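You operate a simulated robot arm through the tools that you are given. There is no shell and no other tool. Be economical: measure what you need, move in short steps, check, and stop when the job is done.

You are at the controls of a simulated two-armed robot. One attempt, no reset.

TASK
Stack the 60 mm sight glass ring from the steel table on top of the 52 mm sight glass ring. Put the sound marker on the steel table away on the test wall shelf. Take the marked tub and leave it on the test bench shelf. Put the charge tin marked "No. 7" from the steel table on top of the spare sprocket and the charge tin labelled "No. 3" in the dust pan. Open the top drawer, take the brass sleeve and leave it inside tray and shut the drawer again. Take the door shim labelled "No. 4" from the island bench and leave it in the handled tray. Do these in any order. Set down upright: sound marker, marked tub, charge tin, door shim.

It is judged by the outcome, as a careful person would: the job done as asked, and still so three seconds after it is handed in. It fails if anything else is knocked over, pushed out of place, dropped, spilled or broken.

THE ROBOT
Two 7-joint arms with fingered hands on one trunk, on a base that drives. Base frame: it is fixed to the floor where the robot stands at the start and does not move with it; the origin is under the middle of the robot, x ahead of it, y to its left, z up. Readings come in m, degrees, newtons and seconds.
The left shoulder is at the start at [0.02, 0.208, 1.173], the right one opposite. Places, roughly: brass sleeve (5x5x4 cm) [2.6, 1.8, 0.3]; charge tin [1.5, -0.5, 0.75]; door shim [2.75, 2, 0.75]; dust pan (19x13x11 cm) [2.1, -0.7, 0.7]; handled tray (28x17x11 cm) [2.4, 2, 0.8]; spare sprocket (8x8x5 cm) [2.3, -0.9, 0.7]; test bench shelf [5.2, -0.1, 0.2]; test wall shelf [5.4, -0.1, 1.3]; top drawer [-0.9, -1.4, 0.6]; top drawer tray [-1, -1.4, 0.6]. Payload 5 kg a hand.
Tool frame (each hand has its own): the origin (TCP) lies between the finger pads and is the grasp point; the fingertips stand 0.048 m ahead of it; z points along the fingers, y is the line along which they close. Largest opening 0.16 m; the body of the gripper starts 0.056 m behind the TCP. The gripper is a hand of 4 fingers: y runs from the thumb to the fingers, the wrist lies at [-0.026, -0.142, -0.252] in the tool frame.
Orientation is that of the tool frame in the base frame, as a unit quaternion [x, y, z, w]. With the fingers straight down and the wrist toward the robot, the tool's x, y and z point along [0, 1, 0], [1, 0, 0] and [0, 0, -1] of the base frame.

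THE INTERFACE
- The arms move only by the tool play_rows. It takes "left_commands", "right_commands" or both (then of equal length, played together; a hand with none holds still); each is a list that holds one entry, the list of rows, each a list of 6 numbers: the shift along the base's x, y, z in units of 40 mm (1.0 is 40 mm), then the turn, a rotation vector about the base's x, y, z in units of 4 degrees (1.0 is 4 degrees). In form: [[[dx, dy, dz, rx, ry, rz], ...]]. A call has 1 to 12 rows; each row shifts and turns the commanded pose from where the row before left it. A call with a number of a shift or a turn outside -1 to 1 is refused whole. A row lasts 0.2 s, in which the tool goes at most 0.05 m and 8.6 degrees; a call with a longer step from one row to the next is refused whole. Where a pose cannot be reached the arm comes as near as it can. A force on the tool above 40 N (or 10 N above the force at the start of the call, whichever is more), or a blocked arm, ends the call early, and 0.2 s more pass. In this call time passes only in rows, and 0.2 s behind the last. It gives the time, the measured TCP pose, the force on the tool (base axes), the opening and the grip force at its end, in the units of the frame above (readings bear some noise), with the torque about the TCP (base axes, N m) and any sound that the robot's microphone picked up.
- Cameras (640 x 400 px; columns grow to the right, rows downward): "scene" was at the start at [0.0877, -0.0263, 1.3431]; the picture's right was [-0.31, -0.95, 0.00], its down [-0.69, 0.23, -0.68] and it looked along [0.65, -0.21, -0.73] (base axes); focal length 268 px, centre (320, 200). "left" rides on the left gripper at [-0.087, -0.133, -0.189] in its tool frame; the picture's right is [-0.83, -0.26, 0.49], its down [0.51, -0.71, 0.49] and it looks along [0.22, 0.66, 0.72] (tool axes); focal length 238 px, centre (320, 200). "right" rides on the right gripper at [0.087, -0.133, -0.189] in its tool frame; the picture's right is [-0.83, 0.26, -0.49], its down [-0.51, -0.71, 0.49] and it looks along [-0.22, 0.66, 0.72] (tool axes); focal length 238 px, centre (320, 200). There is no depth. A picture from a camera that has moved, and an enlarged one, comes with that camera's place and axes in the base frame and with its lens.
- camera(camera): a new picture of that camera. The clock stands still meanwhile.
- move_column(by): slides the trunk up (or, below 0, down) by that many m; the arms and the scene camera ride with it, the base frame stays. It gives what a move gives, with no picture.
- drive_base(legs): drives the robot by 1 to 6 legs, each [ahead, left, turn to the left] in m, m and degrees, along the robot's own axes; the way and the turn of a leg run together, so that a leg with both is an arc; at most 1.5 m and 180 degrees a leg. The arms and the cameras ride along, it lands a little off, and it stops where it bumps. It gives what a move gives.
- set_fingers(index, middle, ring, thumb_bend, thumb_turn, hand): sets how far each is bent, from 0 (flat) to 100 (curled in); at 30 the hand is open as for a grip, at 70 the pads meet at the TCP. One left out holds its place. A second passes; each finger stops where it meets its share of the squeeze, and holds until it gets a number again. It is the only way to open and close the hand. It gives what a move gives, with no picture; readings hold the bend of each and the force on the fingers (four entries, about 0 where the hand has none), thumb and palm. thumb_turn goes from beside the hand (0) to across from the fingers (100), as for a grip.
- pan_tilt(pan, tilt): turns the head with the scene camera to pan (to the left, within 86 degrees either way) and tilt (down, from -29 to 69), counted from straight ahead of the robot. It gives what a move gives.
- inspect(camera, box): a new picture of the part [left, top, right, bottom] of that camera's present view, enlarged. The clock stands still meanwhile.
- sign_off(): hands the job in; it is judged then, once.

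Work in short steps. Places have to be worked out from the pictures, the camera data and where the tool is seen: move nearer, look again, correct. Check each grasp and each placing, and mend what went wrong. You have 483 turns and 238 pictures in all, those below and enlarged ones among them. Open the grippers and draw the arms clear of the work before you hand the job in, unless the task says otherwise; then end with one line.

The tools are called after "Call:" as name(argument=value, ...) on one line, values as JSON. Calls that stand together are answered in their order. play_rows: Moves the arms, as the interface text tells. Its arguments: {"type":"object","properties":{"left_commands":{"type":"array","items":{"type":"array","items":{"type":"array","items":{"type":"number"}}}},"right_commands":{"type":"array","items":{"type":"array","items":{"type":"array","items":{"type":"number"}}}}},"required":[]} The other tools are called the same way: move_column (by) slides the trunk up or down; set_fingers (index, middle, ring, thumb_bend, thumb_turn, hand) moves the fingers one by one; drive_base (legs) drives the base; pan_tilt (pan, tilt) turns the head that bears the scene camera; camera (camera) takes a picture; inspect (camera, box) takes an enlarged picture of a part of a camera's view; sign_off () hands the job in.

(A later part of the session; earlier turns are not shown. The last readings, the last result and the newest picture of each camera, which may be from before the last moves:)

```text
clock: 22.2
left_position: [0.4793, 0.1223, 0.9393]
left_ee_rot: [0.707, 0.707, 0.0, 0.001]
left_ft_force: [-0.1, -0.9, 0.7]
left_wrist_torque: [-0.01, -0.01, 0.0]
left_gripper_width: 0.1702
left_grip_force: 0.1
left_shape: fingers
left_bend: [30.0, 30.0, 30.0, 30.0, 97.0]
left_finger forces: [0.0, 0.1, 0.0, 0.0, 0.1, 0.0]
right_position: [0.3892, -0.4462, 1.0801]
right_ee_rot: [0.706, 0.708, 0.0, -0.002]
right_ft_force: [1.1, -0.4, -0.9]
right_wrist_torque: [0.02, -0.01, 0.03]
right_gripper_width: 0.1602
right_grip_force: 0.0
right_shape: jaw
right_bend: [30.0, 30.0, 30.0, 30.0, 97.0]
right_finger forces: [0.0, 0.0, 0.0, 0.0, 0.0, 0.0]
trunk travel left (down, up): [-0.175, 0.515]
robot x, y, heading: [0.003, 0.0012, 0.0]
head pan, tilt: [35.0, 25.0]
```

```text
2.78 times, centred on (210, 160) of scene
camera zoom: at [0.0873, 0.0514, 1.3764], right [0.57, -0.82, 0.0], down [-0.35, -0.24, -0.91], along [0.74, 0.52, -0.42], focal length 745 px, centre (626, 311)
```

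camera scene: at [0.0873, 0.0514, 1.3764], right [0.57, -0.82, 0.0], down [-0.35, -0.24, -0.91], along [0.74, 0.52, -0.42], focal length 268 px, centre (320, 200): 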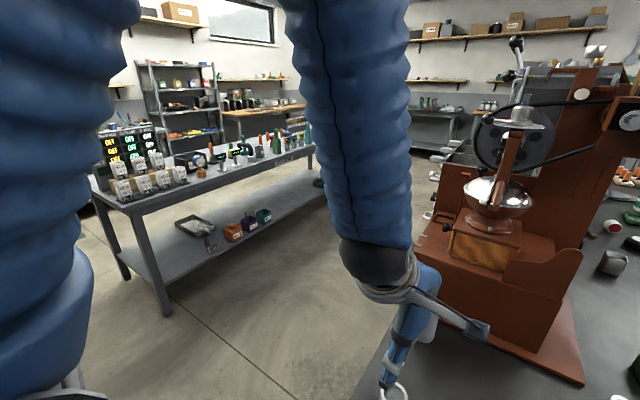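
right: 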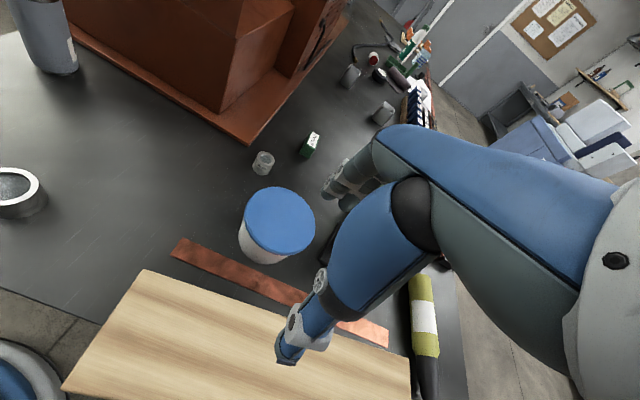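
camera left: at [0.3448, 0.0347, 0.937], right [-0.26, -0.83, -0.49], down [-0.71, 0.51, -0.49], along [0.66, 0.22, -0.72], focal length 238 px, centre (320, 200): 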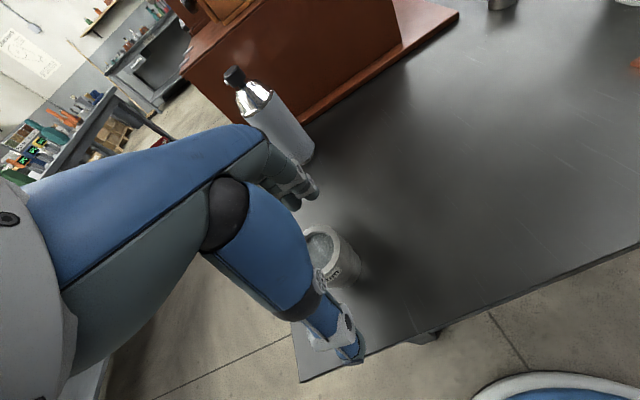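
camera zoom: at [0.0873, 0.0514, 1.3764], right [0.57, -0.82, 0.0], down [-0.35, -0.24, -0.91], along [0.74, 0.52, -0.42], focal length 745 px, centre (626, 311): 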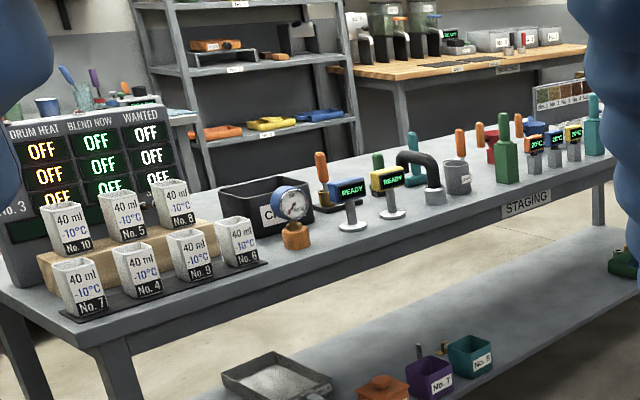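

The unlisted objects were probably all visible at the start, so the tub on the steel table is the likely one. To check clearance to the table edge before driving closer, look straight down.

Call:
pan_tilt(pan=0, tilt=69)

Call:
camera(camera="scene")

Call:
camera(camera="right")

```text
clock: 23.3
left_position: [0.4794, 0.1217, 0.9399]
left_ee_rot: [0.707, 0.708, -0.001, 0.0]
left_ft_force: [0.7, -0.5, -1.4]
left_wrist_torque: [-0.02, -0.02, -0.04]
left_gripper_width: 0.17
left_grip_force: 0.1
left_shape: fingers
left_bend: [30.0, 30.0, 30.0, 30.0, 97.0]
left_finger forces: [0.0, 0.0, 0.0, 0.0, 0.1, 0.1]
right_position: [0.3909, -0.4469, 1.0801]
right_ee_rot: [0.706, 0.708, 0.0, -0.002]
right_ft_force: [-0.2, -0.2, 0.3]
right_wrist_torque: [0.0, 0.0, -0.03]
right_gripper_width: 0.1601
right_grip_force: 0.0
right_shape: jaw
right_bend: [30.0, 30.0, 30.0, 30.0, 97.0]
right_finger forces: [0.0, 0.0, 0.0, 0.0, 0.1, 0.0]
trunk travel left (down, up): [-0.175, 0.515]
robot x, y, heading: [-0.0008, -0.005, -0.0]
head pan, tilt: [0.0, 68.8]
```

```text
206 pictures are left
camera scene: at [0.0677, -0.0014, 1.317], right [0.0, -1.0, 0.0], down [-0.93, 0.0, -0.36], along [0.36, 0.0, -0.93], focal length 268 px, centre (320, 200)
```

scene: 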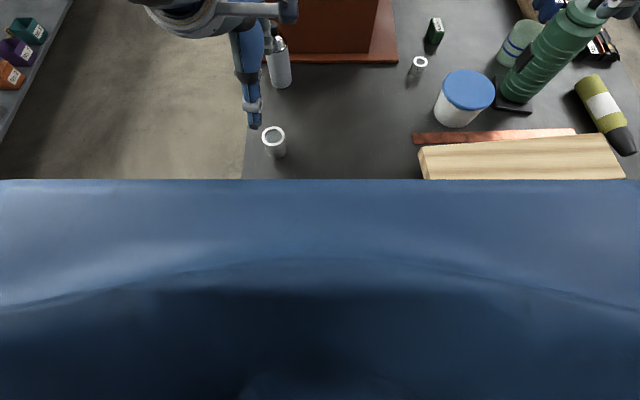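

```text
205 pictures are left
camera right: at [0.2589, -0.3597, 1.2686], right [0.26, -0.83, 0.48], down [-0.71, -0.51, -0.49], along [0.65, -0.22, -0.73], focal length 238 px, centre (320, 200)
```

right: 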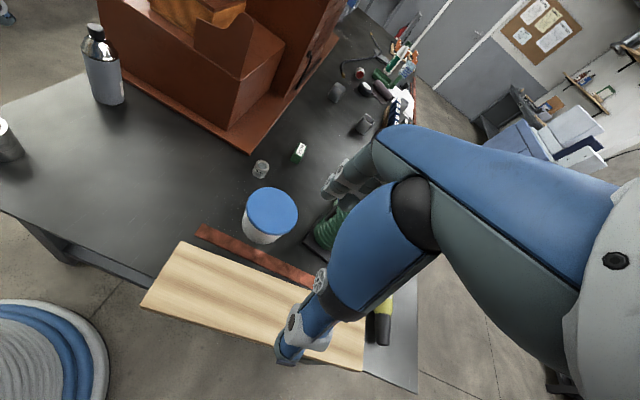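

Plan: do the charge tins first from the table's right side (I'll also see the tub's hidden sides), then return. Raise the trunk, back off a little and look at the lane to the right.

Call:
move_column(by=0.15)

Call:
drive_base(legs=[[-0.1, 0, 0]])

Call:
pan_tilt(pan=-75, tilt=40)

Call:
camera(camera="scene")

```text
clock: 25.1
left_position: [0.4785, 0.1223, 1.0888]
left_ee_rot: [0.707, 0.707, 0.0, 0.0]
left_ft_force: [0.2, 0.2, 0.5]
left_wrist_torque: [-0.03, -0.02, 0.05]
left_gripper_width: 0.1698
left_grip_force: 0.0
left_shape: fingers
left_bend: [30.0, 30.0, 30.0, 30.0, 97.0]
left_finger forces: [0.1, 0.0, 0.1, 0.0, 0.0, 0.0]
right_position: [0.3916, -0.4447, 1.2297]
right_ee_rot: [0.706, 0.708, -0.001, -0.002]
right_ft_force: [-0.6, 0.5, 0.1]
right_wrist_torque: [-0.02, 0.03, 0.01]
right_gripper_width: 0.1599
right_grip_force: 0.0
right_shape: jaw
right_bend: [30.0, 30.0, 30.0, 30.0, 97.0]
right_finger forces: [0.1, 0.0, 0.0, 0.0, 0.0, 0.1]
trunk travel left (down, up): [-0.325, 0.365]
robot x, y, heading: [-0.0025, -0.0013, 0.0]
head pan, tilt: [0.0, 68.8]
```

```text
clock: 26.2
left_position: [0.3802, 0.1227, 1.0896]
left_ee_rot: [0.707, 0.708, 0.0, 0.0]
left_ft_force: [-0.5, 1.0, 0.5]
left_wrist_torque: [-0.01, -0.08, -0.02]
left_gripper_width: 0.17
left_grip_force: 0.1
left_shape: fingers
left_bend: [30.0, 30.0, 30.0, 30.0, 97.0]
left_finger forces: [0.0, 0.1, 0.0, 0.0, 0.1, 0.0]
right_position: [0.2921, -0.4461, 1.2312]
right_ee_rot: [0.705, 0.709, -0.001, -0.002]
right_ft_force: [-1.3, 0.4, 0.3]
right_wrist_torque: [0.0, -0.05, -0.04]
right_gripper_width: 0.1599
right_grip_force: 0.1
right_shape: jaw
right_bend: [30.0, 30.0, 30.0, 30.0, 97.0]
right_finger forces: [0.0, 0.0, 0.1, 0.0, 0.0, 0.0]
trunk travel left (down, up): [-0.325, 0.365]
robot x, y, heading: [-0.0984, -0.0026, 0.1]
head pan, tilt: [0.0, 68.8]
```

```text
clock: 27.7
left_position: [0.3791, 0.1231, 1.09]
left_ee_rot: [0.707, 0.707, 0.0, 0.0]
left_ft_force: [-0.3, 0.7, -0.3]
left_wrist_torque: [-0.02, 0.0, -0.06]
left_gripper_width: 0.1699
left_grip_force: 0.1
left_shape: fingers
left_bend: [30.0, 30.0, 30.0, 30.0, 97.0]
left_finger forces: [0.1, 0.0, 0.0, 0.0, 0.0, 0.1]
right_position: [0.2917, -0.4455, 1.2297]
right_ee_rot: [0.706, 0.708, -0.001, -0.002]
right_ft_force: [0.0, -0.4, 0.6]
right_wrist_torque: [-0.03, 0.02, -0.01]
right_gripper_width: 0.16
right_grip_force: 0.1
right_shape: jaw
right_bend: [30.0, 30.0, 30.0, 30.0, 97.0]
right_finger forces: [0.0, 0.0, 0.0, 0.1, 0.0, 0.0]
trunk travel left (down, up): [-0.325, 0.365]
robot x, y, heading: [-0.1021, -0.0046, -0.0]
head pan, tilt: [-75.0, 40.0]
```

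```text
204 pictures are left
camera scene: at [-0.0653, -0.0835, 1.5031], right [-0.97, -0.26, 0.0], down [-0.17, 0.62, -0.77], along [0.2, -0.74, -0.64], focal length 268 px, centre (320, 200)
```

scene: 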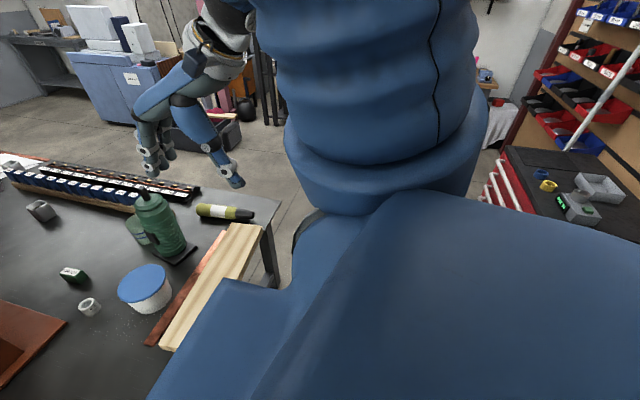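

Lane partially hidden by my arm; strafe right 0.6 and look again.

Call:
drive_base(legs=[[0, -0.6, 0]])

Call:
pan_tilt(pan=-60, tilt=45)

Call:
camera(camera="scene")

```text
clock: 31.1
left_position: [0.381, -0.4758, 1.0891]
left_ee_rot: [0.707, 0.707, 0.0, -0.001]
left_ft_force: [0.4, 0.1, -0.7]
left_wrist_torque: [0.05, 0.01, 0.0]
left_gripper_width: 0.1696
left_grip_force: 0.0
left_shape: fingers
left_bend: [30.0, 30.0, 30.0, 30.0, 97.0]
left_finger forces: [0.1, 0.0, 0.0, 0.1, 0.0, 0.0]
right_position: [0.2915, -1.0449, 1.2293]
right_ee_rot: [0.707, 0.707, -0.001, -0.002]
right_ft_force: [0.3, 0.6, 0.6]
right_wrist_torque: [0.04, 0.0, 0.0]
right_gripper_width: 0.1599
right_grip_force: 0.0
right_shape: jaw
right_bend: [30.0, 30.0, 30.0, 30.0, 97.0]
right_finger forces: [0.0, 0.0, 0.1, 0.1, 0.0, 0.1]
trunk travel left (down, up): [-0.325, 0.365]
robot x, y, heading: [-0.102, -0.5983, -0.3]
head pan, tilt: [-75.0, 40.0]
```

```text
clock: 31.8
left_position: [0.3803, -0.4736, 1.0897]
left_ee_rot: [0.706, 0.708, 0.0, 0.0]
left_ft_force: [0.0, -0.1, 0.5]
left_wrist_torque: [-0.03, 0.04, 0.02]
left_gripper_width: 0.1699
left_grip_force: 0.1
left_shape: fingers
left_bend: [30.0, 30.0, 30.0, 30.0, 97.0]
left_finger forces: [0.0, 0.0, 0.1, 0.0, 0.0, 0.1]
right_position: [0.2914, -1.0433, 1.2303]
right_ee_rot: [0.707, 0.707, 0.0, -0.001]
right_ft_force: [0.4, 0.3, 0.1]
right_wrist_torque: [-0.03, 0.0, -0.03]
right_gripper_width: 0.16
right_grip_force: 0.0
right_shape: jaw
right_bend: [30.0, 30.0, 30.0, 30.0, 97.0]
right_finger forces: [0.0, 0.0, 0.0, 0.0, 0.0, 0.0]
trunk travel left (down, up): [-0.325, 0.365]
robot x, y, heading: [-0.0929, -0.5963, -0.1]
head pan, tilt: [-60.0, 45.0]
```

```text
203 pictures are left
camera scene: at [-0.0466, -0.6688, 1.4959], right [-0.87, -0.5, 0.0], down [-0.35, 0.61, -0.71], along [0.35, -0.61, -0.71], focal length 268 px, centre (320, 200)
```

scene: 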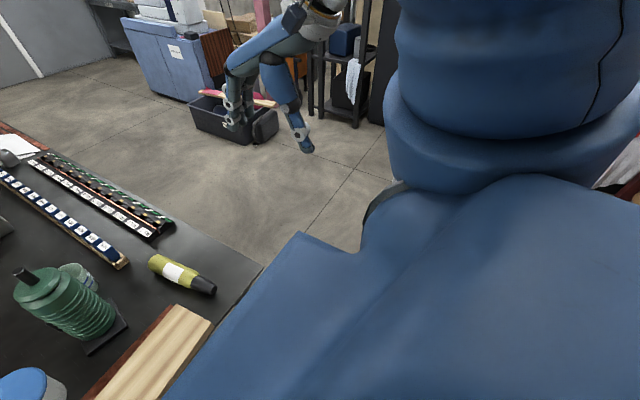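

Floor clear; table corner at about (0.38,-1.0). Strafe on to y≈-1.5, then ahead beside the table.

Call:
drive_base(legs=[[0, -0.95, 0], [1.3, 0, 0]])

Call:
pan_tilt(pan=60, tilt=40)

Call:
camera(camera="scene")

Call:
pan_tilt(pan=0, tilt=20)

Call:
camera(camera="scene")

```text
clock: 42.8
left_position: [1.6545, -1.4459, 1.0891]
left_ee_rot: [0.714, 0.7, 0.0, 0.0]
left_ft_force: [0.2, -0.7, 0.6]
left_wrist_torque: [-0.02, 0.02, -0.02]
left_gripper_width: 0.1695
left_grip_force: 0.0
left_shape: fingers
left_bend: [30.0, 30.0, 30.0, 30.0, 97.0]
left_finger forces: [0.0, 0.1, 0.1, 0.0, 0.1, 0.2]
right_position: [1.5546, -2.0143, 1.2296]
right_ee_rot: [0.714, 0.7, 0.0, -0.003]
right_ft_force: [-0.3, 1.4, 0.7]
right_wrist_torque: [-0.02, 0.02, 0.03]
right_gripper_width: 0.1601
right_grip_force: 0.0
right_shape: jaw
right_bend: [30.0, 30.0, 30.0, 30.0, 97.0]
right_finger forces: [0.0, 0.0, 0.0, 0.0, 0.0, 0.0]
trunk travel left (down, up): [-0.325, 0.365]
robot x, y, heading: [1.1724, -1.5617, -1.1]
head pan, tilt: [-60.0, 45.0]
```

```text
clock: 44.8
left_position: [1.6536, -1.4479, 1.0897]
left_ee_rot: [0.715, 0.699, 0.0, 0.0]
left_ft_force: [0.0, -0.3, -0.4]
left_wrist_torque: [0.0, 0.01, -0.01]
left_gripper_width: 0.1698
left_grip_force: 0.0
left_shape: fingers
left_bend: [30.0, 30.0, 30.0, 30.0, 97.0]
left_finger forces: [0.0, 0.1, 0.1, 0.0, 0.0, 0.0]
right_position: [1.554, -2.0141, 1.2299]
right_ee_rot: [0.714, 0.701, 0.0, -0.002]
right_ft_force: [1.0, 0.7, -0.5]
right_wrist_torque: [-0.01, 0.02, 0.01]
right_gripper_width: 0.1599
right_grip_force: 0.0
right_shape: jaw
right_bend: [30.0, 30.0, 30.0, 30.0, 97.0]
right_finger forces: [0.0, 0.0, 0.1, 0.0, 0.0, 0.0]
trunk travel left (down, up): [-0.325, 0.365]
robot x, y, heading: [1.1716, -1.5621, -1.0]
head pan, tilt: [60.0, 40.0]
```

```text
202 pictures are left
camera scene: at [1.2281, -1.4882, 1.5031], right [0.86, -0.52, 0.0], down [-0.33, -0.55, -0.77], along [0.4, 0.66, -0.64], focal length 268 px, centre (320, 200)
```

scene: 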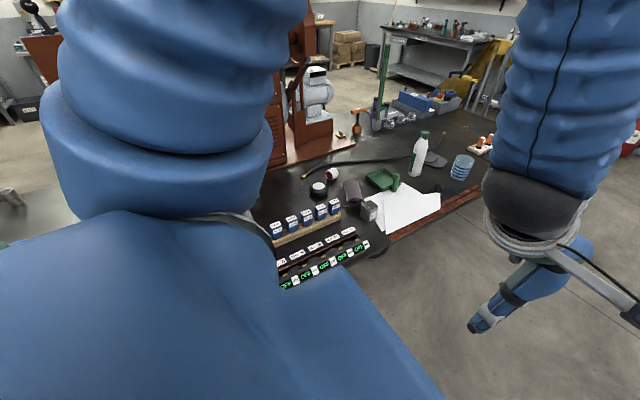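

```text
clock: 46.1
left_position: [1.6525, -1.4458, 1.0895]
left_ee_rot: [0.714, 0.7, 0.0, 0.001]
left_ft_force: [-0.6, 0.8, -0.6]
left_wrist_torque: [-0.03, -0.05, -0.03]
left_gripper_width: 0.1699
left_grip_force: 0.0
left_shape: fingers
left_bend: [30.0, 30.0, 30.0, 30.0, 97.0]
left_finger forces: [0.0, 0.0, 0.0, 0.0, 0.1, 0.0]
right_position: [1.554, -2.0131, 1.2295]
right_ee_rot: [0.713, 0.701, -0.001, -0.003]
right_ft_force: [0.3, -0.4, 0.5]
right_wrist_torque: [0.0, 0.0, 0.01]
right_gripper_width: 0.1599
right_grip_force: 0.1
right_shape: jaw
right_bend: [30.0, 30.0, 30.0, 30.0, 97.0]
right_finger forces: [0.0, 0.0, 0.1, 0.1, 0.1, 0.0]
trunk travel left (down, up): [-0.325, 0.365]
robot x, y, heading: [1.1661, -1.5599, -1.2]
head pan, tilt: [0.0, 20.0]
```

```text
201 pictures are left
camera scene: at [1.2772, -1.5627, 1.5345], right [-0.02, -1.0, 0.0], down [-0.34, 0.01, -0.94], along [0.94, -0.02, -0.34], focal length 268 px, centre (320, 200)
```

scene: 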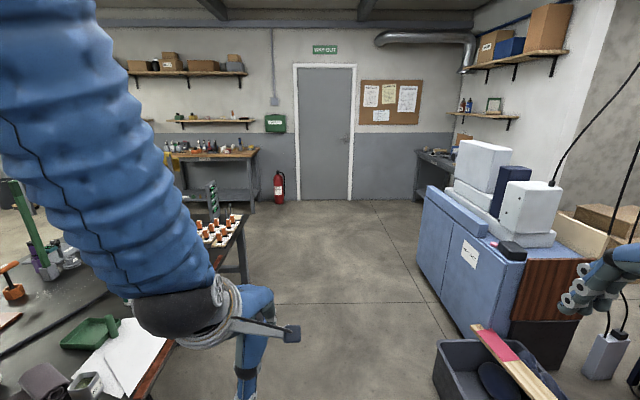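

Turn left 90° to face the table from its right side.

Call:
drive_base(legs=[[0.2, 0, 0], [0, 0, 91]])

Call:
pan_tilt(pan=0, tilt=45)

Call:
camera(camera="scene")

```text
clock: 51.6
left_position: [1.233, -1.0881, 1.0894]
left_ee_rot: [-0.017, 1.0, 0.0, 0.001]
left_ft_force: [-0.5, 0.1, 0.0]
left_wrist_torque: [0.0, -0.02, -0.03]
left_gripper_width: 0.1698
left_grip_force: 0.0
left_shape: fingers
left_bend: [30.0, 30.0, 30.0, 30.0, 97.0]
left_finger forces: [0.0, 0.0, 0.1, 0.0, 0.0, 0.0]
right_position: [1.8046, -1.1587, 1.2299]
right_ee_rot: [-0.017, 1.0, -0.002, 0.0]
right_ft_force: [0.7, 0.7, -0.7]
right_wrist_torque: [-0.03, -0.02, -0.01]
right_gripper_width: 0.1603
right_grip_force: 0.0
right_shape: jaw
right_bend: [30.0, 30.0, 30.0, 30.0, 97.0]
right_finger forces: [0.0, 0.0, 0.1, 0.0, 0.1, 0.0]
trunk travel left (down, up): [-0.325, 0.365]
robot x, y, heading: [1.3671, -1.565, 91.7]
head pan, tilt: [0.0, 20.0]
```

```text
clock: 52.5
left_position: [1.2346, -1.0886, 1.0903]
left_ee_rot: [-0.014, 1.0, 0.0, 0.0]
left_ft_force: [0.1, -0.4, -0.2]
left_wrist_torque: [0.03, 0.0, 0.02]
left_gripper_width: 0.1697
left_grip_force: 0.0
left_shape: fingers
left_bend: [30.0, 30.0, 30.0, 30.0, 97.0]
left_finger forces: [0.0, 0.0, 0.1, 0.0, 0.0, 0.0]
right_position: [1.8046, -1.1587, 1.2307]
right_ee_rot: [-0.016, 1.0, -0.002, 0.0]
right_ft_force: [0.2, -0.5, 0.4]
right_wrist_torque: [0.02, 0.01, 0.01]
right_gripper_width: 0.16
right_grip_force: 0.1
right_shape: jaw
right_bend: [30.0, 30.0, 30.0, 30.0, 97.0]
right_finger forces: [0.0, 0.0, 0.1, 0.0, 0.0, 0.0]
trunk travel left (down, up): [-0.325, 0.365]
robot x, y, heading: [1.3685, -1.5651, 91.8]
head pan, tilt: [0.0, 45.0]
```

```text
200 pictures are left
camera scene: at [1.3688, -1.4729, 1.4959], right [1.0, 0.03, 0.0], down [0.02, -0.71, -0.71], along [-0.02, 0.71, -0.71], focal length 268 px, centre (320, 200)
```

scene: 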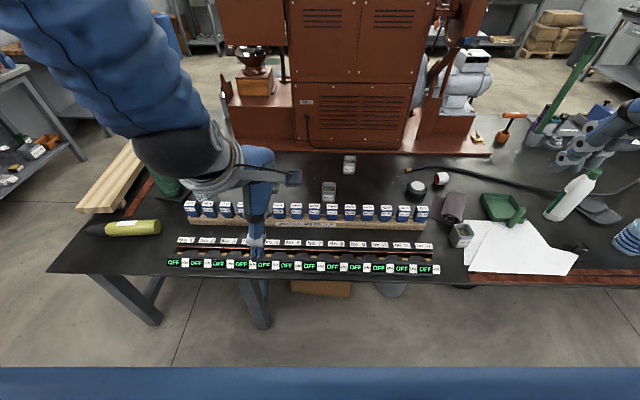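

Call:
inspect(camera="scene", box=[160, 180, 310, 285])

Call:
inspect(camera="scene", box=[290, 180, 450, 285])

Call:
inspect(camera="scene", box=[400, 100, 640, 285])

```text
3.81 times, centred on (235, 232) of scene
camera zoom: at [1.3688, -1.4729, 1.4959], right [1.0, 0.03, 0.0], down [0.02, -0.71, -0.71], along [-0.02, 0.71, -0.71], focal length 1020 px, centre (644, 76)
```

zoom: 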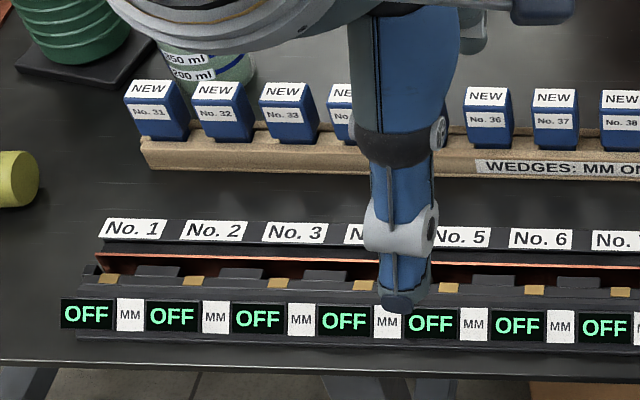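

```text
3.81 times, centred on (370, 232) of scene
camera zoom: at [1.3688, -1.4729, 1.4959], right [1.0, 0.03, 0.0], down [0.02, -0.71, -0.71], along [-0.02, 0.71, -0.71], focal length 1020 px, centre (130, 76)
```

zoom: 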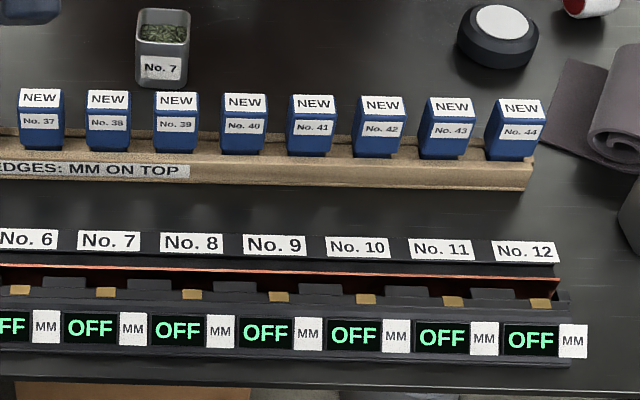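

```text
2.16 times, centred on (520, 192) of scene
camera zoom: at [1.3688, -1.4729, 1.4959], right [1.0, 0.03, 0.0], down [0.02, -0.71, -0.71], along [-0.02, 0.71, -0.71], focal length 579 px, centre (-112, 216)
```

zoom: 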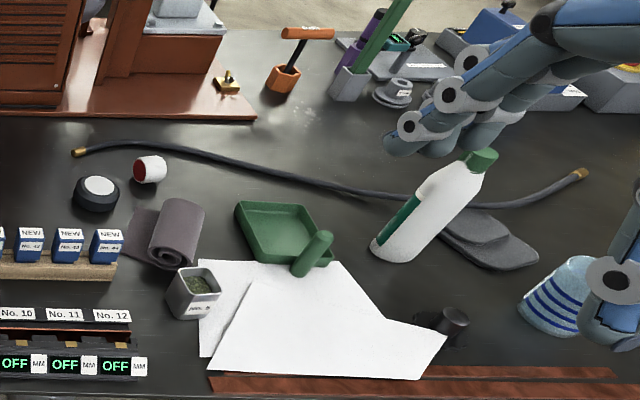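

The blue blocks are wedges; the charge tins are the grey open tins. Zoom on tins' labels and the two marked cups.

Call:
inspect(camera="scene", box=[310, 145, 370, 205])

Call:
inspect(camera="scene", box=[440, 200, 600, 280])

Call:
inspect(camera="scene", box=[120, 140, 240, 220])

```text
6.67 times, centred on (340, 175) of scene
camera zoom: at [1.3688, -1.4729, 1.4959], right [1.0, 0.03, 0.0], down [0.02, -0.71, -0.71], along [-0.02, 0.71, -0.71], focal length 1785 px, centre (187, 367)
```

zoom: 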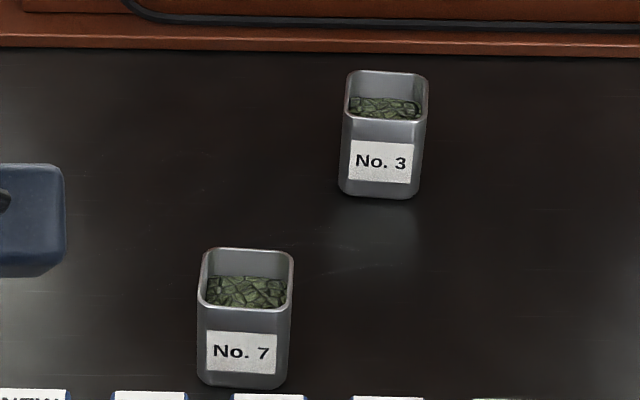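

```text
4.00 times, centred on (520, 240) of scene
camera zoom: at [1.3688, -1.4729, 1.4959], right [1.0, 0.03, 0.0], down [0.02, -0.71, -0.71], along [-0.02, 0.71, -0.71], focal length 1071 px, centre (-480, 40)
```

zoom: 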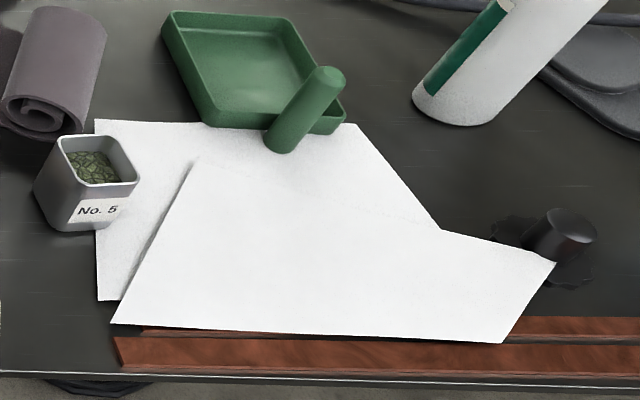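

```text
5.00 times, centred on (180, 180) of scene
camera zoom: at [1.3688, -1.4729, 1.4959], right [1.0, 0.03, 0.0], down [0.02, -0.71, -0.71], along [-0.02, 0.71, -0.71], focal length 1339 px, centre (1020, 300)
```

zoom: 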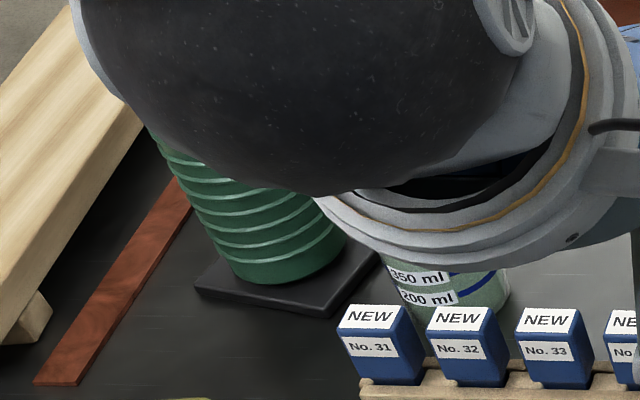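

Tins located: No. 3 ≈ [1.482,-0.428], No. 7 ≈ [1.384,-0.62], tops ≈0.73; sprocket ≈ [2.29,-0.88], dust pan ≈ [2.12,-0.65]. Move 0.13 nearer, lower the trunk, then bring the right hand over No. 3.

Call:
drive_base(legs=[[0.13, 0, 0]])

Call:
move_column(by=-0.2)

```text
clock: 53.8
left_position: [1.2302, -0.9589, 1.0892]
left_ee_rot: [-0.015, 1.0, -0.001, 0.001]
left_ft_force: [0.5, 0.1, -0.8]
left_wrist_torque: [-0.04, -0.03, 0.01]
left_gripper_width: 0.1701
left_grip_force: 0.0
left_shape: fingers
left_bend: [30.0, 30.0, 30.0, 30.0, 97.0]
left_finger forces: [0.1, 0.1, 0.1, 0.0, 0.0, 0.0]
right_position: [1.7992, -1.0293, 1.2296]
right_ee_rot: [-0.014, 1.0, -0.003, -0.001]
right_ft_force: [0.1, 1.1, 0.3]
right_wrist_torque: [-0.05, -0.02, -0.01]
right_gripper_width: 0.16
right_grip_force: 0.1
right_shape: jaw
right_bend: [30.0, 30.0, 30.0, 30.0, 97.0]
right_finger forces: [0.1, 0.0, 0.0, 0.1, 0.0, 0.1]
trunk travel left (down, up): [-0.325, 0.365]
robot x, y, heading: [1.3647, -1.4347, 91.7]
head pan, tilt: [0.0, 45.0]
```

```text
clock: 55.9
left_position: [1.2299, -0.9591, 0.8906]
left_ee_rot: [-0.014, 1.0, 0.001, 0.0]
left_ft_force: [0.0, 0.7, -0.2]
left_wrist_torque: [-0.04, 0.03, 0.01]
left_gripper_width: 0.1703
left_grip_force: 0.1
left_shape: fingers
left_bend: [30.0, 30.0, 30.0, 30.0, 97.0]
left_finger forces: [0.0, 0.0, 0.1, 0.0, 0.0, 0.1]
right_position: [1.8011, -1.0303, 1.0296]
right_ee_rot: [-0.015, 1.0, -0.002, -0.001]
right_ft_force: [-0.2, -0.4, -0.4]
right_wrist_torque: [0.0, 0.01, 0.02]
right_gripper_width: 0.1602
right_grip_force: 0.1
right_shape: jaw
right_bend: [30.0, 30.0, 30.0, 30.0, 97.0]
right_finger forces: [0.1, 0.1, 0.0, 0.1, 0.0, 0.0]
trunk travel left (down, up): [-0.125, 0.565]
robot x, y, heading: [1.3661, -1.4323, 91.7]
head pan, tilt: [0.0, 45.0]
```

Move the right hand toward No. 3 at height.

Call:
play_rows(right_commands=[[[-0.6, 1, 0, 0, 0, 0], [-0.6, 1, 0, 0, 0, 0], [-0.6, 1, 0, 0, 0, 0], [-0.6, 1, 0, 0, 0, 0], [-0.6, 1, 0, 0, 0, 0], [-0.6, 1, 0, 0, 0, 0], [-0.6, 1, 0, 0, 0, 0], [-0.6, 1, 0, 0, 0, 0], [-0.6, 1, 0, 0, 0, 0], [-0.6, 1, 0, 0, 0, 0], [-0.6, 1, 0, 0, 0, 0], [-0.6, 1, 0, 0, 0, 0]]])

Call:
set_fingers(hand="right", index=40, middle=40, ring=40, thumb_bend=40)

Call:
play_rows(right_commands=[[[-0.6, 1, -0.4, 0, 0, 0], [-0.2, 0.8, -0.8, 0, 0, 0], [0, 0.8, -0.8, 0, 0, 0], [0, 0.5, -0.8, 0, 0, 0]]])

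Call:
camera(camera="right")

Call:
camera(camera="scene")

```text
clock: 58.5
left_position: [1.2298, -0.9577, 0.8903]
left_ee_rot: [-0.015, 1.0, -0.001, 0.0]
left_ft_force: [-0.3, 0.3, -0.4]
left_wrist_torque: [-0.07, -0.03, -0.03]
left_gripper_width: 0.17
left_grip_force: 0.1
left_shape: fingers
left_bend: [30.0, 30.0, 30.0, 30.0, 97.0]
left_finger forces: [0.0, 0.0, 0.0, 0.0, 0.0, 0.0]
right_position: [1.5107, -0.5475, 1.027]
right_ee_rot: [-0.015, 1.0, -0.002, -0.002]
right_ft_force: [-0.6, 1.4, -1.2]
right_wrist_torque: [-0.06, 0.0, -0.01]
right_gripper_width: 0.16
right_grip_force: 0.1
right_shape: jaw
right_bend: [30.0, 30.0, 30.0, 30.0, 97.0]
right_finger forces: [0.1, 0.0, 0.0, 0.0, 0.1, 0.1]
trunk travel left (down, up): [-0.125, 0.565]
robot x, y, heading: [1.3664, -1.4334, 91.6]
head pan, tilt: [0.0, 45.0]
```

```text
clock: 59.5
left_position: [1.2305, -0.9586, 0.89]
left_ee_rot: [-0.014, 1.0, 0.0, 0.0]
left_ft_force: [0.4, -0.2, -0.4]
left_wrist_torque: [0.01, 0.04, -0.04]
left_gripper_width: 0.1699
left_grip_force: 0.1
left_shape: fingers
left_bend: [30.0, 30.0, 30.0, 30.0, 97.0]
left_finger forces: [0.0, 0.1, 0.0, 0.0, 0.0, 0.1]
right_position: [1.5107, -0.5498, 1.0282]
right_ee_rot: [-0.014, 1.0, -0.001, -0.001]
right_ft_force: [-0.4, 0.2, 0.2]
right_wrist_torque: [0.01, 0.04, 0.01]
right_gripper_width: 0.1318
right_grip_force: 0.3
right_shape: fingers
right_bend: [40.0, 40.0, 40.0, 40.0, 97.0]
right_finger forces: [0.1, 0.0, 0.0, 0.0, 0.1, 0.0]
trunk travel left (down, up): [-0.125, 0.565]
robot x, y, heading: [1.3671, -1.4336, 91.9]
head pan, tilt: [0.0, 45.0]
```

```text
clock: 60.5
left_position: [1.2312, -0.9577, 0.8874]
left_ee_rot: [-0.015, 1.0, -0.001, -0.001]
left_ft_force: [1.0, 1.2, 0.0]
left_wrist_torque: [-0.09, -0.04, 0.0]
left_gripper_width: 0.1698
left_grip_force: 0.0
left_shape: fingers
left_bend: [30.0, 30.0, 30.0, 30.0, 97.0]
left_finger forces: [0.0, 0.0, 0.0, 0.0, 0.0, 0.0]
right_position: [1.4797, -0.4285, 0.9158]
right_ee_rot: [-0.016, 1.0, -0.002, -0.001]
right_ft_force: [1.0, 1.7, 0.7]
right_wrist_torque: [-0.13, -0.02, 0.01]
right_gripper_width: 0.1316
right_grip_force: 0.0
right_shape: fingers
right_bend: [40.0, 40.0, 40.0, 40.0, 97.0]
right_finger forces: [0.0, 0.0, 0.1, 0.1, 0.1, 0.0]
trunk travel left (down, up): [-0.125, 0.565]
robot x, y, heading: [1.3673, -1.4335, 91.6]
head pan, tilt: [0.0, 45.0]
```

```text
193 pictures are left
camera right: at [1.3964, -0.5622, 1.1055], right [0.83, 0.29, 0.48], down [0.53, -0.69, -0.49], along [0.2, 0.66, -0.73], focal length 238 px, centre (320, 200)
```

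right: 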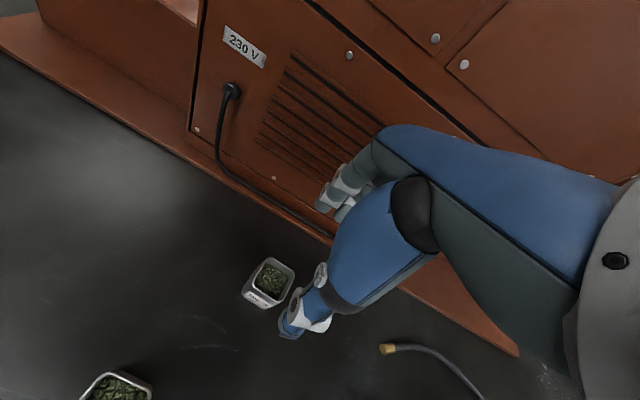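

```text
192 pictures are left
camera scene: at [1.365, -1.3421, 1.2956], right [1.0, 0.03, 0.0], down [0.02, -0.71, -0.71], along [-0.02, 0.71, -0.71], focal length 268 px, centre (320, 200)
```

scene: 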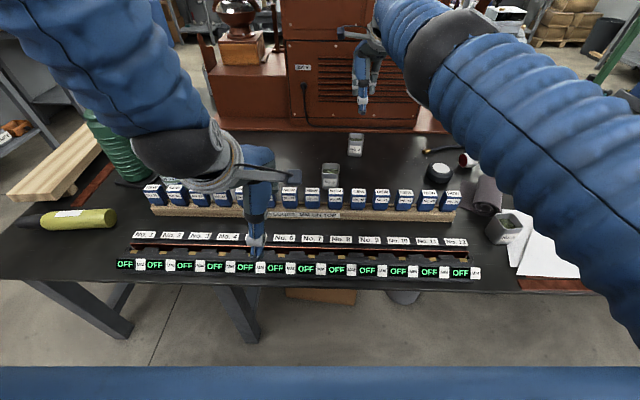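

Reach is fine. The tin is near [1.475,-0.426]. Descend to z≈0.80, then check.

Call:
play_rows(right_commands=[[[-0.1, 0.05, -1, 0, 0, 0], [0, 0, -1, 0, 0, 0], [0, 0, -0.9, 0, 0, 0]]])

Call:
camera(camera="right")

Call:
inspect(camera="scene", box=[310, 70, 410, 190])

```text
clock: 61.3
left_position: [1.2303, -0.959, 0.8896]
left_ee_rot: [-0.015, 1.0, -0.002, -0.001]
left_ft_force: [-0.4, 0.9, 0.1]
left_wrist_torque: [-0.1, 0.02, -0.04]
left_gripper_width: 0.17
left_grip_force: 0.1
left_shape: fingers
left_bend: [30.0, 30.0, 30.0, 30.0, 97.0]
left_finger forces: [0.0, 0.1, 0.1, 0.1, 0.1, 0.1]
right_position: [1.4764, -0.4251, 0.8019]
right_ee_rot: [-0.016, 1.0, -0.001, -0.002]
right_ft_force: [-0.2, 1.8, 1.6]
right_wrist_torque: [-0.12, 0.03, 0.01]
right_gripper_width: 0.1313
right_grip_force: 0.1
right_shape: fingers
right_bend: [40.0, 40.0, 40.0, 40.0, 97.0]
right_finger forces: [0.1, 0.0, 0.1, 0.0, 0.0, 0.0]
trunk travel left (down, up): [-0.125, 0.565]
robot x, y, heading: [1.367, -1.4335, 91.9]
head pan, tilt: [0.0, 45.0]
```

```text
191 pictures are left
camera right: at [1.3938, -0.5597, 0.9903], right [0.83, 0.29, 0.48], down [0.53, -0.69, -0.49], along [0.2, 0.66, -0.72], focal length 238 px, centre (320, 200)
```

right: 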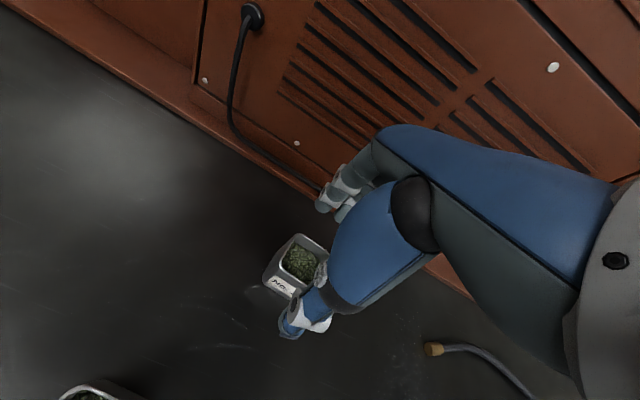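

```text
3.33 times, centred on (360, 130) of scene
camera zoom: at [1.3652, -1.3419, 1.2957], right [1.0, 0.03, 0.0], down [0.02, -0.71, -0.71], along [-0.02, 0.71, -0.71], focal length 892 px, centre (187, 433)
```

zoom: 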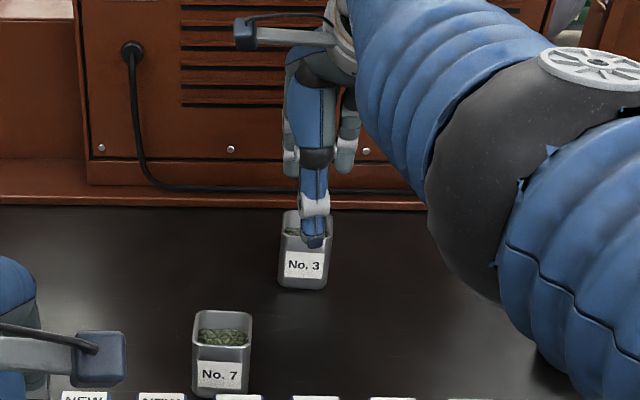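

Aligned within a few mm. Descend to z≈0.722.

Call:
play_rows(right_commands=[[[0.03, 0.06, -0.8, 0, 0, 0], [0, 0, -0.8, 0, 0, 0], [0, 0, -0.4, 0, 0, 0]]])

Call:
set_fingers(hand="right", index=54, middle=54, ring=54, thumb_bend=54)

Call:
camera(camera="right")

```text
clock: 62.1
left_position: [1.2299, -0.9576, 0.8887]
left_ee_rot: [-0.014, 1.0, -0.001, 0.0]
left_ft_force: [-0.7, 0.9, -0.4]
left_wrist_torque: [-0.09, 0.06, -0.05]
left_gripper_width: 0.1697
left_grip_force: 0.0
left_shape: fingers
left_bend: [30.0, 30.0, 30.0, 30.0, 97.0]
left_finger forces: [0.0, 0.0, 0.1, 0.0, 0.0, 0.0]
right_position: [1.4769, -0.4325, 0.732]
right_ee_rot: [-0.016, 1.0, -0.002, 0.0]
right_ft_force: [0.5, -0.4, -0.6]
right_wrist_torque: [-0.08, 0.03, 0.03]
right_gripper_width: 0.1316
right_grip_force: 0.1
right_shape: fingers
right_bend: [40.0, 40.0, 40.0, 40.0, 97.0]
right_finger forces: [0.1, 0.0, 0.0, 0.0, 0.0, 0.1]
right hand out of reach, approached as far as the arm can: row 1, 2
trunk travel left (down, up): [-0.125, 0.565]
robot x, y, heading: [1.3669, -1.4325, 91.7]
head pan, tilt: [0.0, 45.0]
```

```text
clock: 63.1
left_position: [1.23, -0.9591, 0.8901]
left_ee_rot: [-0.015, 1.0, 0.0, 0.0]
left_ft_force: [0.0, -0.3, 0.5]
left_wrist_torque: [-0.02, 0.0, 0.0]
left_gripper_width: 0.1702
left_grip_force: 0.0
left_shape: fingers
left_bend: [30.0, 30.0, 30.0, 30.0, 97.0]
left_finger forces: [0.0, 0.1, 0.0, 0.0, 0.0, 0.0]
right_position: [1.4768, -0.4338, 0.7337]
right_ee_rot: [-0.016, 1.0, -0.001, -0.001]
right_ft_force: [0.4, 0.0, 0.0]
right_wrist_torque: [0.0, 0.02, -0.02]
right_gripper_width: 0.0758
right_grip_force: 0.1
right_shape: fingers
right_bend: [54.0, 54.0, 54.0, 54.0, 97.0]
right_finger forces: [0.1, 0.0, 0.1, 0.1, 0.1, 0.0]
trunk travel left (down, up): [-0.125, 0.565]
robot x, y, heading: [1.3644, -1.4301, 92.0]
head pan, tilt: [0.0, 45.0]
```

```text
189 pictures are left
camera right: at [1.394, -0.5683, 0.9223], right [0.83, 0.29, 0.48], down [0.53, -0.69, -0.49], along [0.2, 0.66, -0.72], focal length 238 px, centre (320, 200)
```

right: 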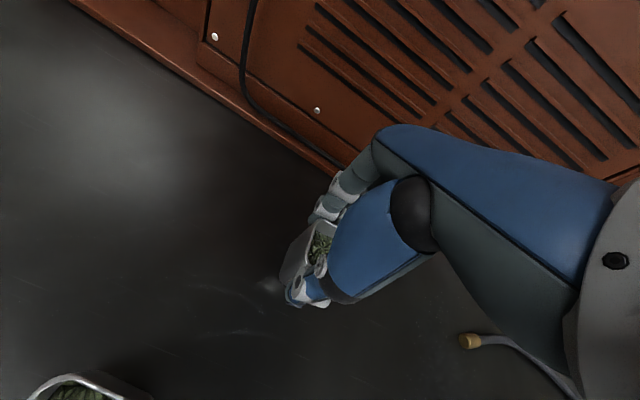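

The arm is at its reach limit ~1 cm short. Open slightly, lower the trunk 12 mm and drive 12 mm ahead.

Call:
set_fingers(hand="right", index=44, middle=44, ring=44, thumb_bend=44)

Call:
move_column(by=-0.012)

Call:
drive_base(legs=[[0.012, 0, 0]])

Call:
inspect(camera="right", box=[250, 160, 410, 320])

```text
clock: 64.1
left_position: [1.2305, -0.9601, 0.8881]
left_ee_rot: [-0.015, 1.0, 0.0, 0.0]
left_ft_force: [-0.1, -0.6, -0.2]
left_wrist_torque: [-0.02, 0.02, -0.01]
left_gripper_width: 0.1701
left_grip_force: 0.0
left_shape: fingers
left_bend: [30.0, 30.0, 30.0, 30.0, 97.0]
left_finger forces: [0.0, 0.0, 0.1, 0.1, 0.0, 0.1]
right_position: [1.4747, -0.4325, 0.7341]
right_ee_rot: [-0.016, 1.0, -0.001, -0.001]
right_ft_force: [0.3, -0.4, 0.1]
right_wrist_torque: [0.02, -0.01, 0.02]
right_gripper_width: 0.1147
right_grip_force: 0.1
right_shape: fingers
right_bend: [44.0, 44.0, 44.0, 44.0, 97.0]
right_finger forces: [0.0, 0.1, 0.0, 0.0, 0.0, 0.0]
trunk travel left (down, up): [-0.125, 0.565]
robot x, y, heading: [1.3659, -1.4327, 91.6]
head pan, tilt: [0.0, 45.0]
```

```text
clock: 64.7
left_position: [1.2296, -0.9597, 0.8769]
left_ee_rot: [-0.014, 1.0, 0.0, 0.0]
left_ft_force: [0.3, -0.2, 1.3]
left_wrist_torque: [0.05, 0.03, 0.04]
left_gripper_width: 0.1701
left_grip_force: 0.1
left_shape: fingers
left_bend: [30.0, 30.0, 30.0, 30.0, 97.0]
left_finger forces: [0.1, 0.0, 0.1, 0.1, 0.0, 0.0]
right_position: [1.4764, -0.4339, 0.7229]
right_ee_rot: [-0.017, 1.0, 0.0, -0.001]
right_ft_force: [-0.1, -0.2, 0.5]
right_wrist_torque: [0.02, -0.02, -0.02]
right_gripper_width: 0.1151
right_grip_force: 0.0
right_shape: fingers
right_bend: [44.0, 44.0, 44.0, 44.0, 97.0]
right_finger forces: [0.0, 0.0, 0.0, 0.0, 0.1, 0.0]
trunk travel left (down, up): [-0.113, 0.577]
robot x, y, heading: [1.3649, -1.4337, 91.6]
head pan, tilt: [0.0, 45.0]
```

```text
clock: 65.5
left_position: [1.2303, -0.9457, 0.8768]
left_ee_rot: [-0.015, 1.0, -0.002, 0.001]
left_ft_force: [0.1, 1.5, -0.5]
left_wrist_torque: [-0.11, -0.03, -0.03]
left_gripper_width: 0.17
left_grip_force: 0.0
left_shape: fingers
left_bend: [30.0, 30.0, 30.0, 30.0, 97.0]
left_finger forces: [0.0, 0.0, 0.1, 0.1, 0.0, 0.0]
right_position: [1.4762, -0.4215, 0.7195]
right_ee_rot: [-0.016, 1.0, -0.002, -0.001]
right_ft_force: [-1.0, 0.1, -1.8]
right_wrist_torque: [-0.09, 0.0, -0.01]
right_gripper_width: 0.1146
right_grip_force: 0.1
right_shape: fingers
right_bend: [44.0, 44.0, 44.0, 44.0, 97.0]
right_finger forces: [0.1, 0.0, 0.1, 0.0, 0.0, 0.0]
trunk travel left (down, up): [-0.113, 0.577]
robot x, y, heading: [1.3674, -1.4224, 91.7]
head pan, tilt: [0.0, 45.0]
```

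```text
2.50 times, centred on (330, 240) of right
camera zoom: at [1.3933, -0.5559, 0.9089], right [0.83, 0.29, 0.48], down [0.53, -0.69, -0.49], along [0.2, 0.66, -0.73], focal length 596 px, centre (295, 100)
```

zoom: 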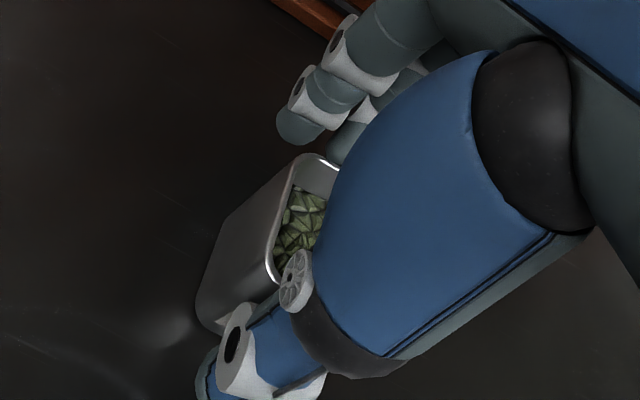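

Centred now. Close the fingers on the tin.

Call:
set_fingers(hand="right", index=66, middle=66, ring=66, thumb_bend=66)

Call:
play_rows(right_commands=[[[0, 0, 0.5, 0, 0, 0], [0, 0, 0.8, 0, 0, 0], [0, 0, 0.8, 0, 0, 0], [0, -0.2, 0.9, 0, 0, 0]]])

Call:
inspect(camera="scene", box=[310, 70, 410, 190])

```text
clock: 66.5
left_position: [1.2294, -0.9467, 0.8775]
left_ee_rot: [-0.015, 1.0, 0.0, 0.0]
left_ft_force: [0.2, 0.7, -0.1]
left_wrist_torque: [0.02, 0.0, -0.05]
left_gripper_width: 0.17
left_grip_force: 0.1
left_shape: fingers
left_bend: [30.0, 30.0, 30.0, 30.0, 97.0]
left_finger forces: [0.0, 0.0, 0.0, 0.1, 0.0, 0.0]
right_position: [1.4765, -0.4215, 0.7211]
right_ee_rot: [-0.016, 1.0, -0.001, -0.001]
right_ft_force: [-0.9, -0.1, -0.5]
right_wrist_torque: [-0.01, -0.02, -0.02]
right_gripper_width: 0.066
right_grip_force: 21.2
right_shape: fingers
right_bend: [58.0, 61.0, 65.0, 57.0, 96.0]
right_finger forces: [10.9, 9.0, 1.5, 0.1, 21.6, 0.1]
trunk travel left (down, up): [-0.113, 0.577]
robot x, y, heading: [1.3682, -1.4202, 91.6]
head pan, tilt: [0.0, 45.0]
```

```text
clock: 67.5
left_position: [1.2284, -0.9473, 0.8769]
left_ee_rot: [-0.015, 1.0, 0.0, -0.001]
left_ft_force: [-2.4, 0.0, -0.9]
left_wrist_torque: [0.03, -0.19, -0.03]
left_gripper_width: 0.17
left_grip_force: 0.1
left_shape: fingers
left_bend: [30.0, 30.0, 30.0, 30.0, 97.0]
left_finger forces: [0.0, 0.0, 0.0, 0.1, 0.0, 0.0]
right_position: [1.4761, -0.4313, 0.8405]
right_ee_rot: [-0.018, 1.0, -0.001, -0.001]
right_ft_force: [0.2, -0.1, -1.4]
right_wrist_torque: [0.1, -0.02, -0.03]
right_gripper_width: 0.0659
right_grip_force: 20.9
right_shape: fingers
right_bend: [58.0, 62.0, 65.0, 57.0, 96.0]
right_finger forces: [11.1, 8.7, 1.5, 0.1, 21.0, 0.0]
trunk travel left (down, up): [-0.113, 0.577]
robot x, y, heading: [1.365, -1.4225, 91.8]
head pan, tilt: [0.0, 45.0]
```

```text
3.33 times, centred on (360, 130) of scene
camera zoom: at [1.3635, -1.332, 1.2838], right [1.0, 0.03, 0.0], down [0.02, -0.71, -0.71], along [-0.02, 0.71, -0.71], focal length 892 px, centre (187, 433)
```

zoom: 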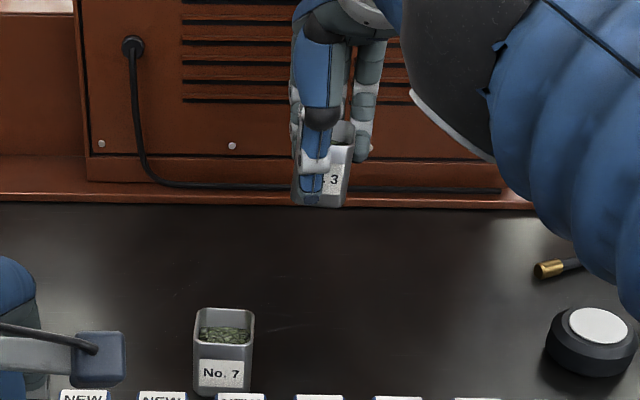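

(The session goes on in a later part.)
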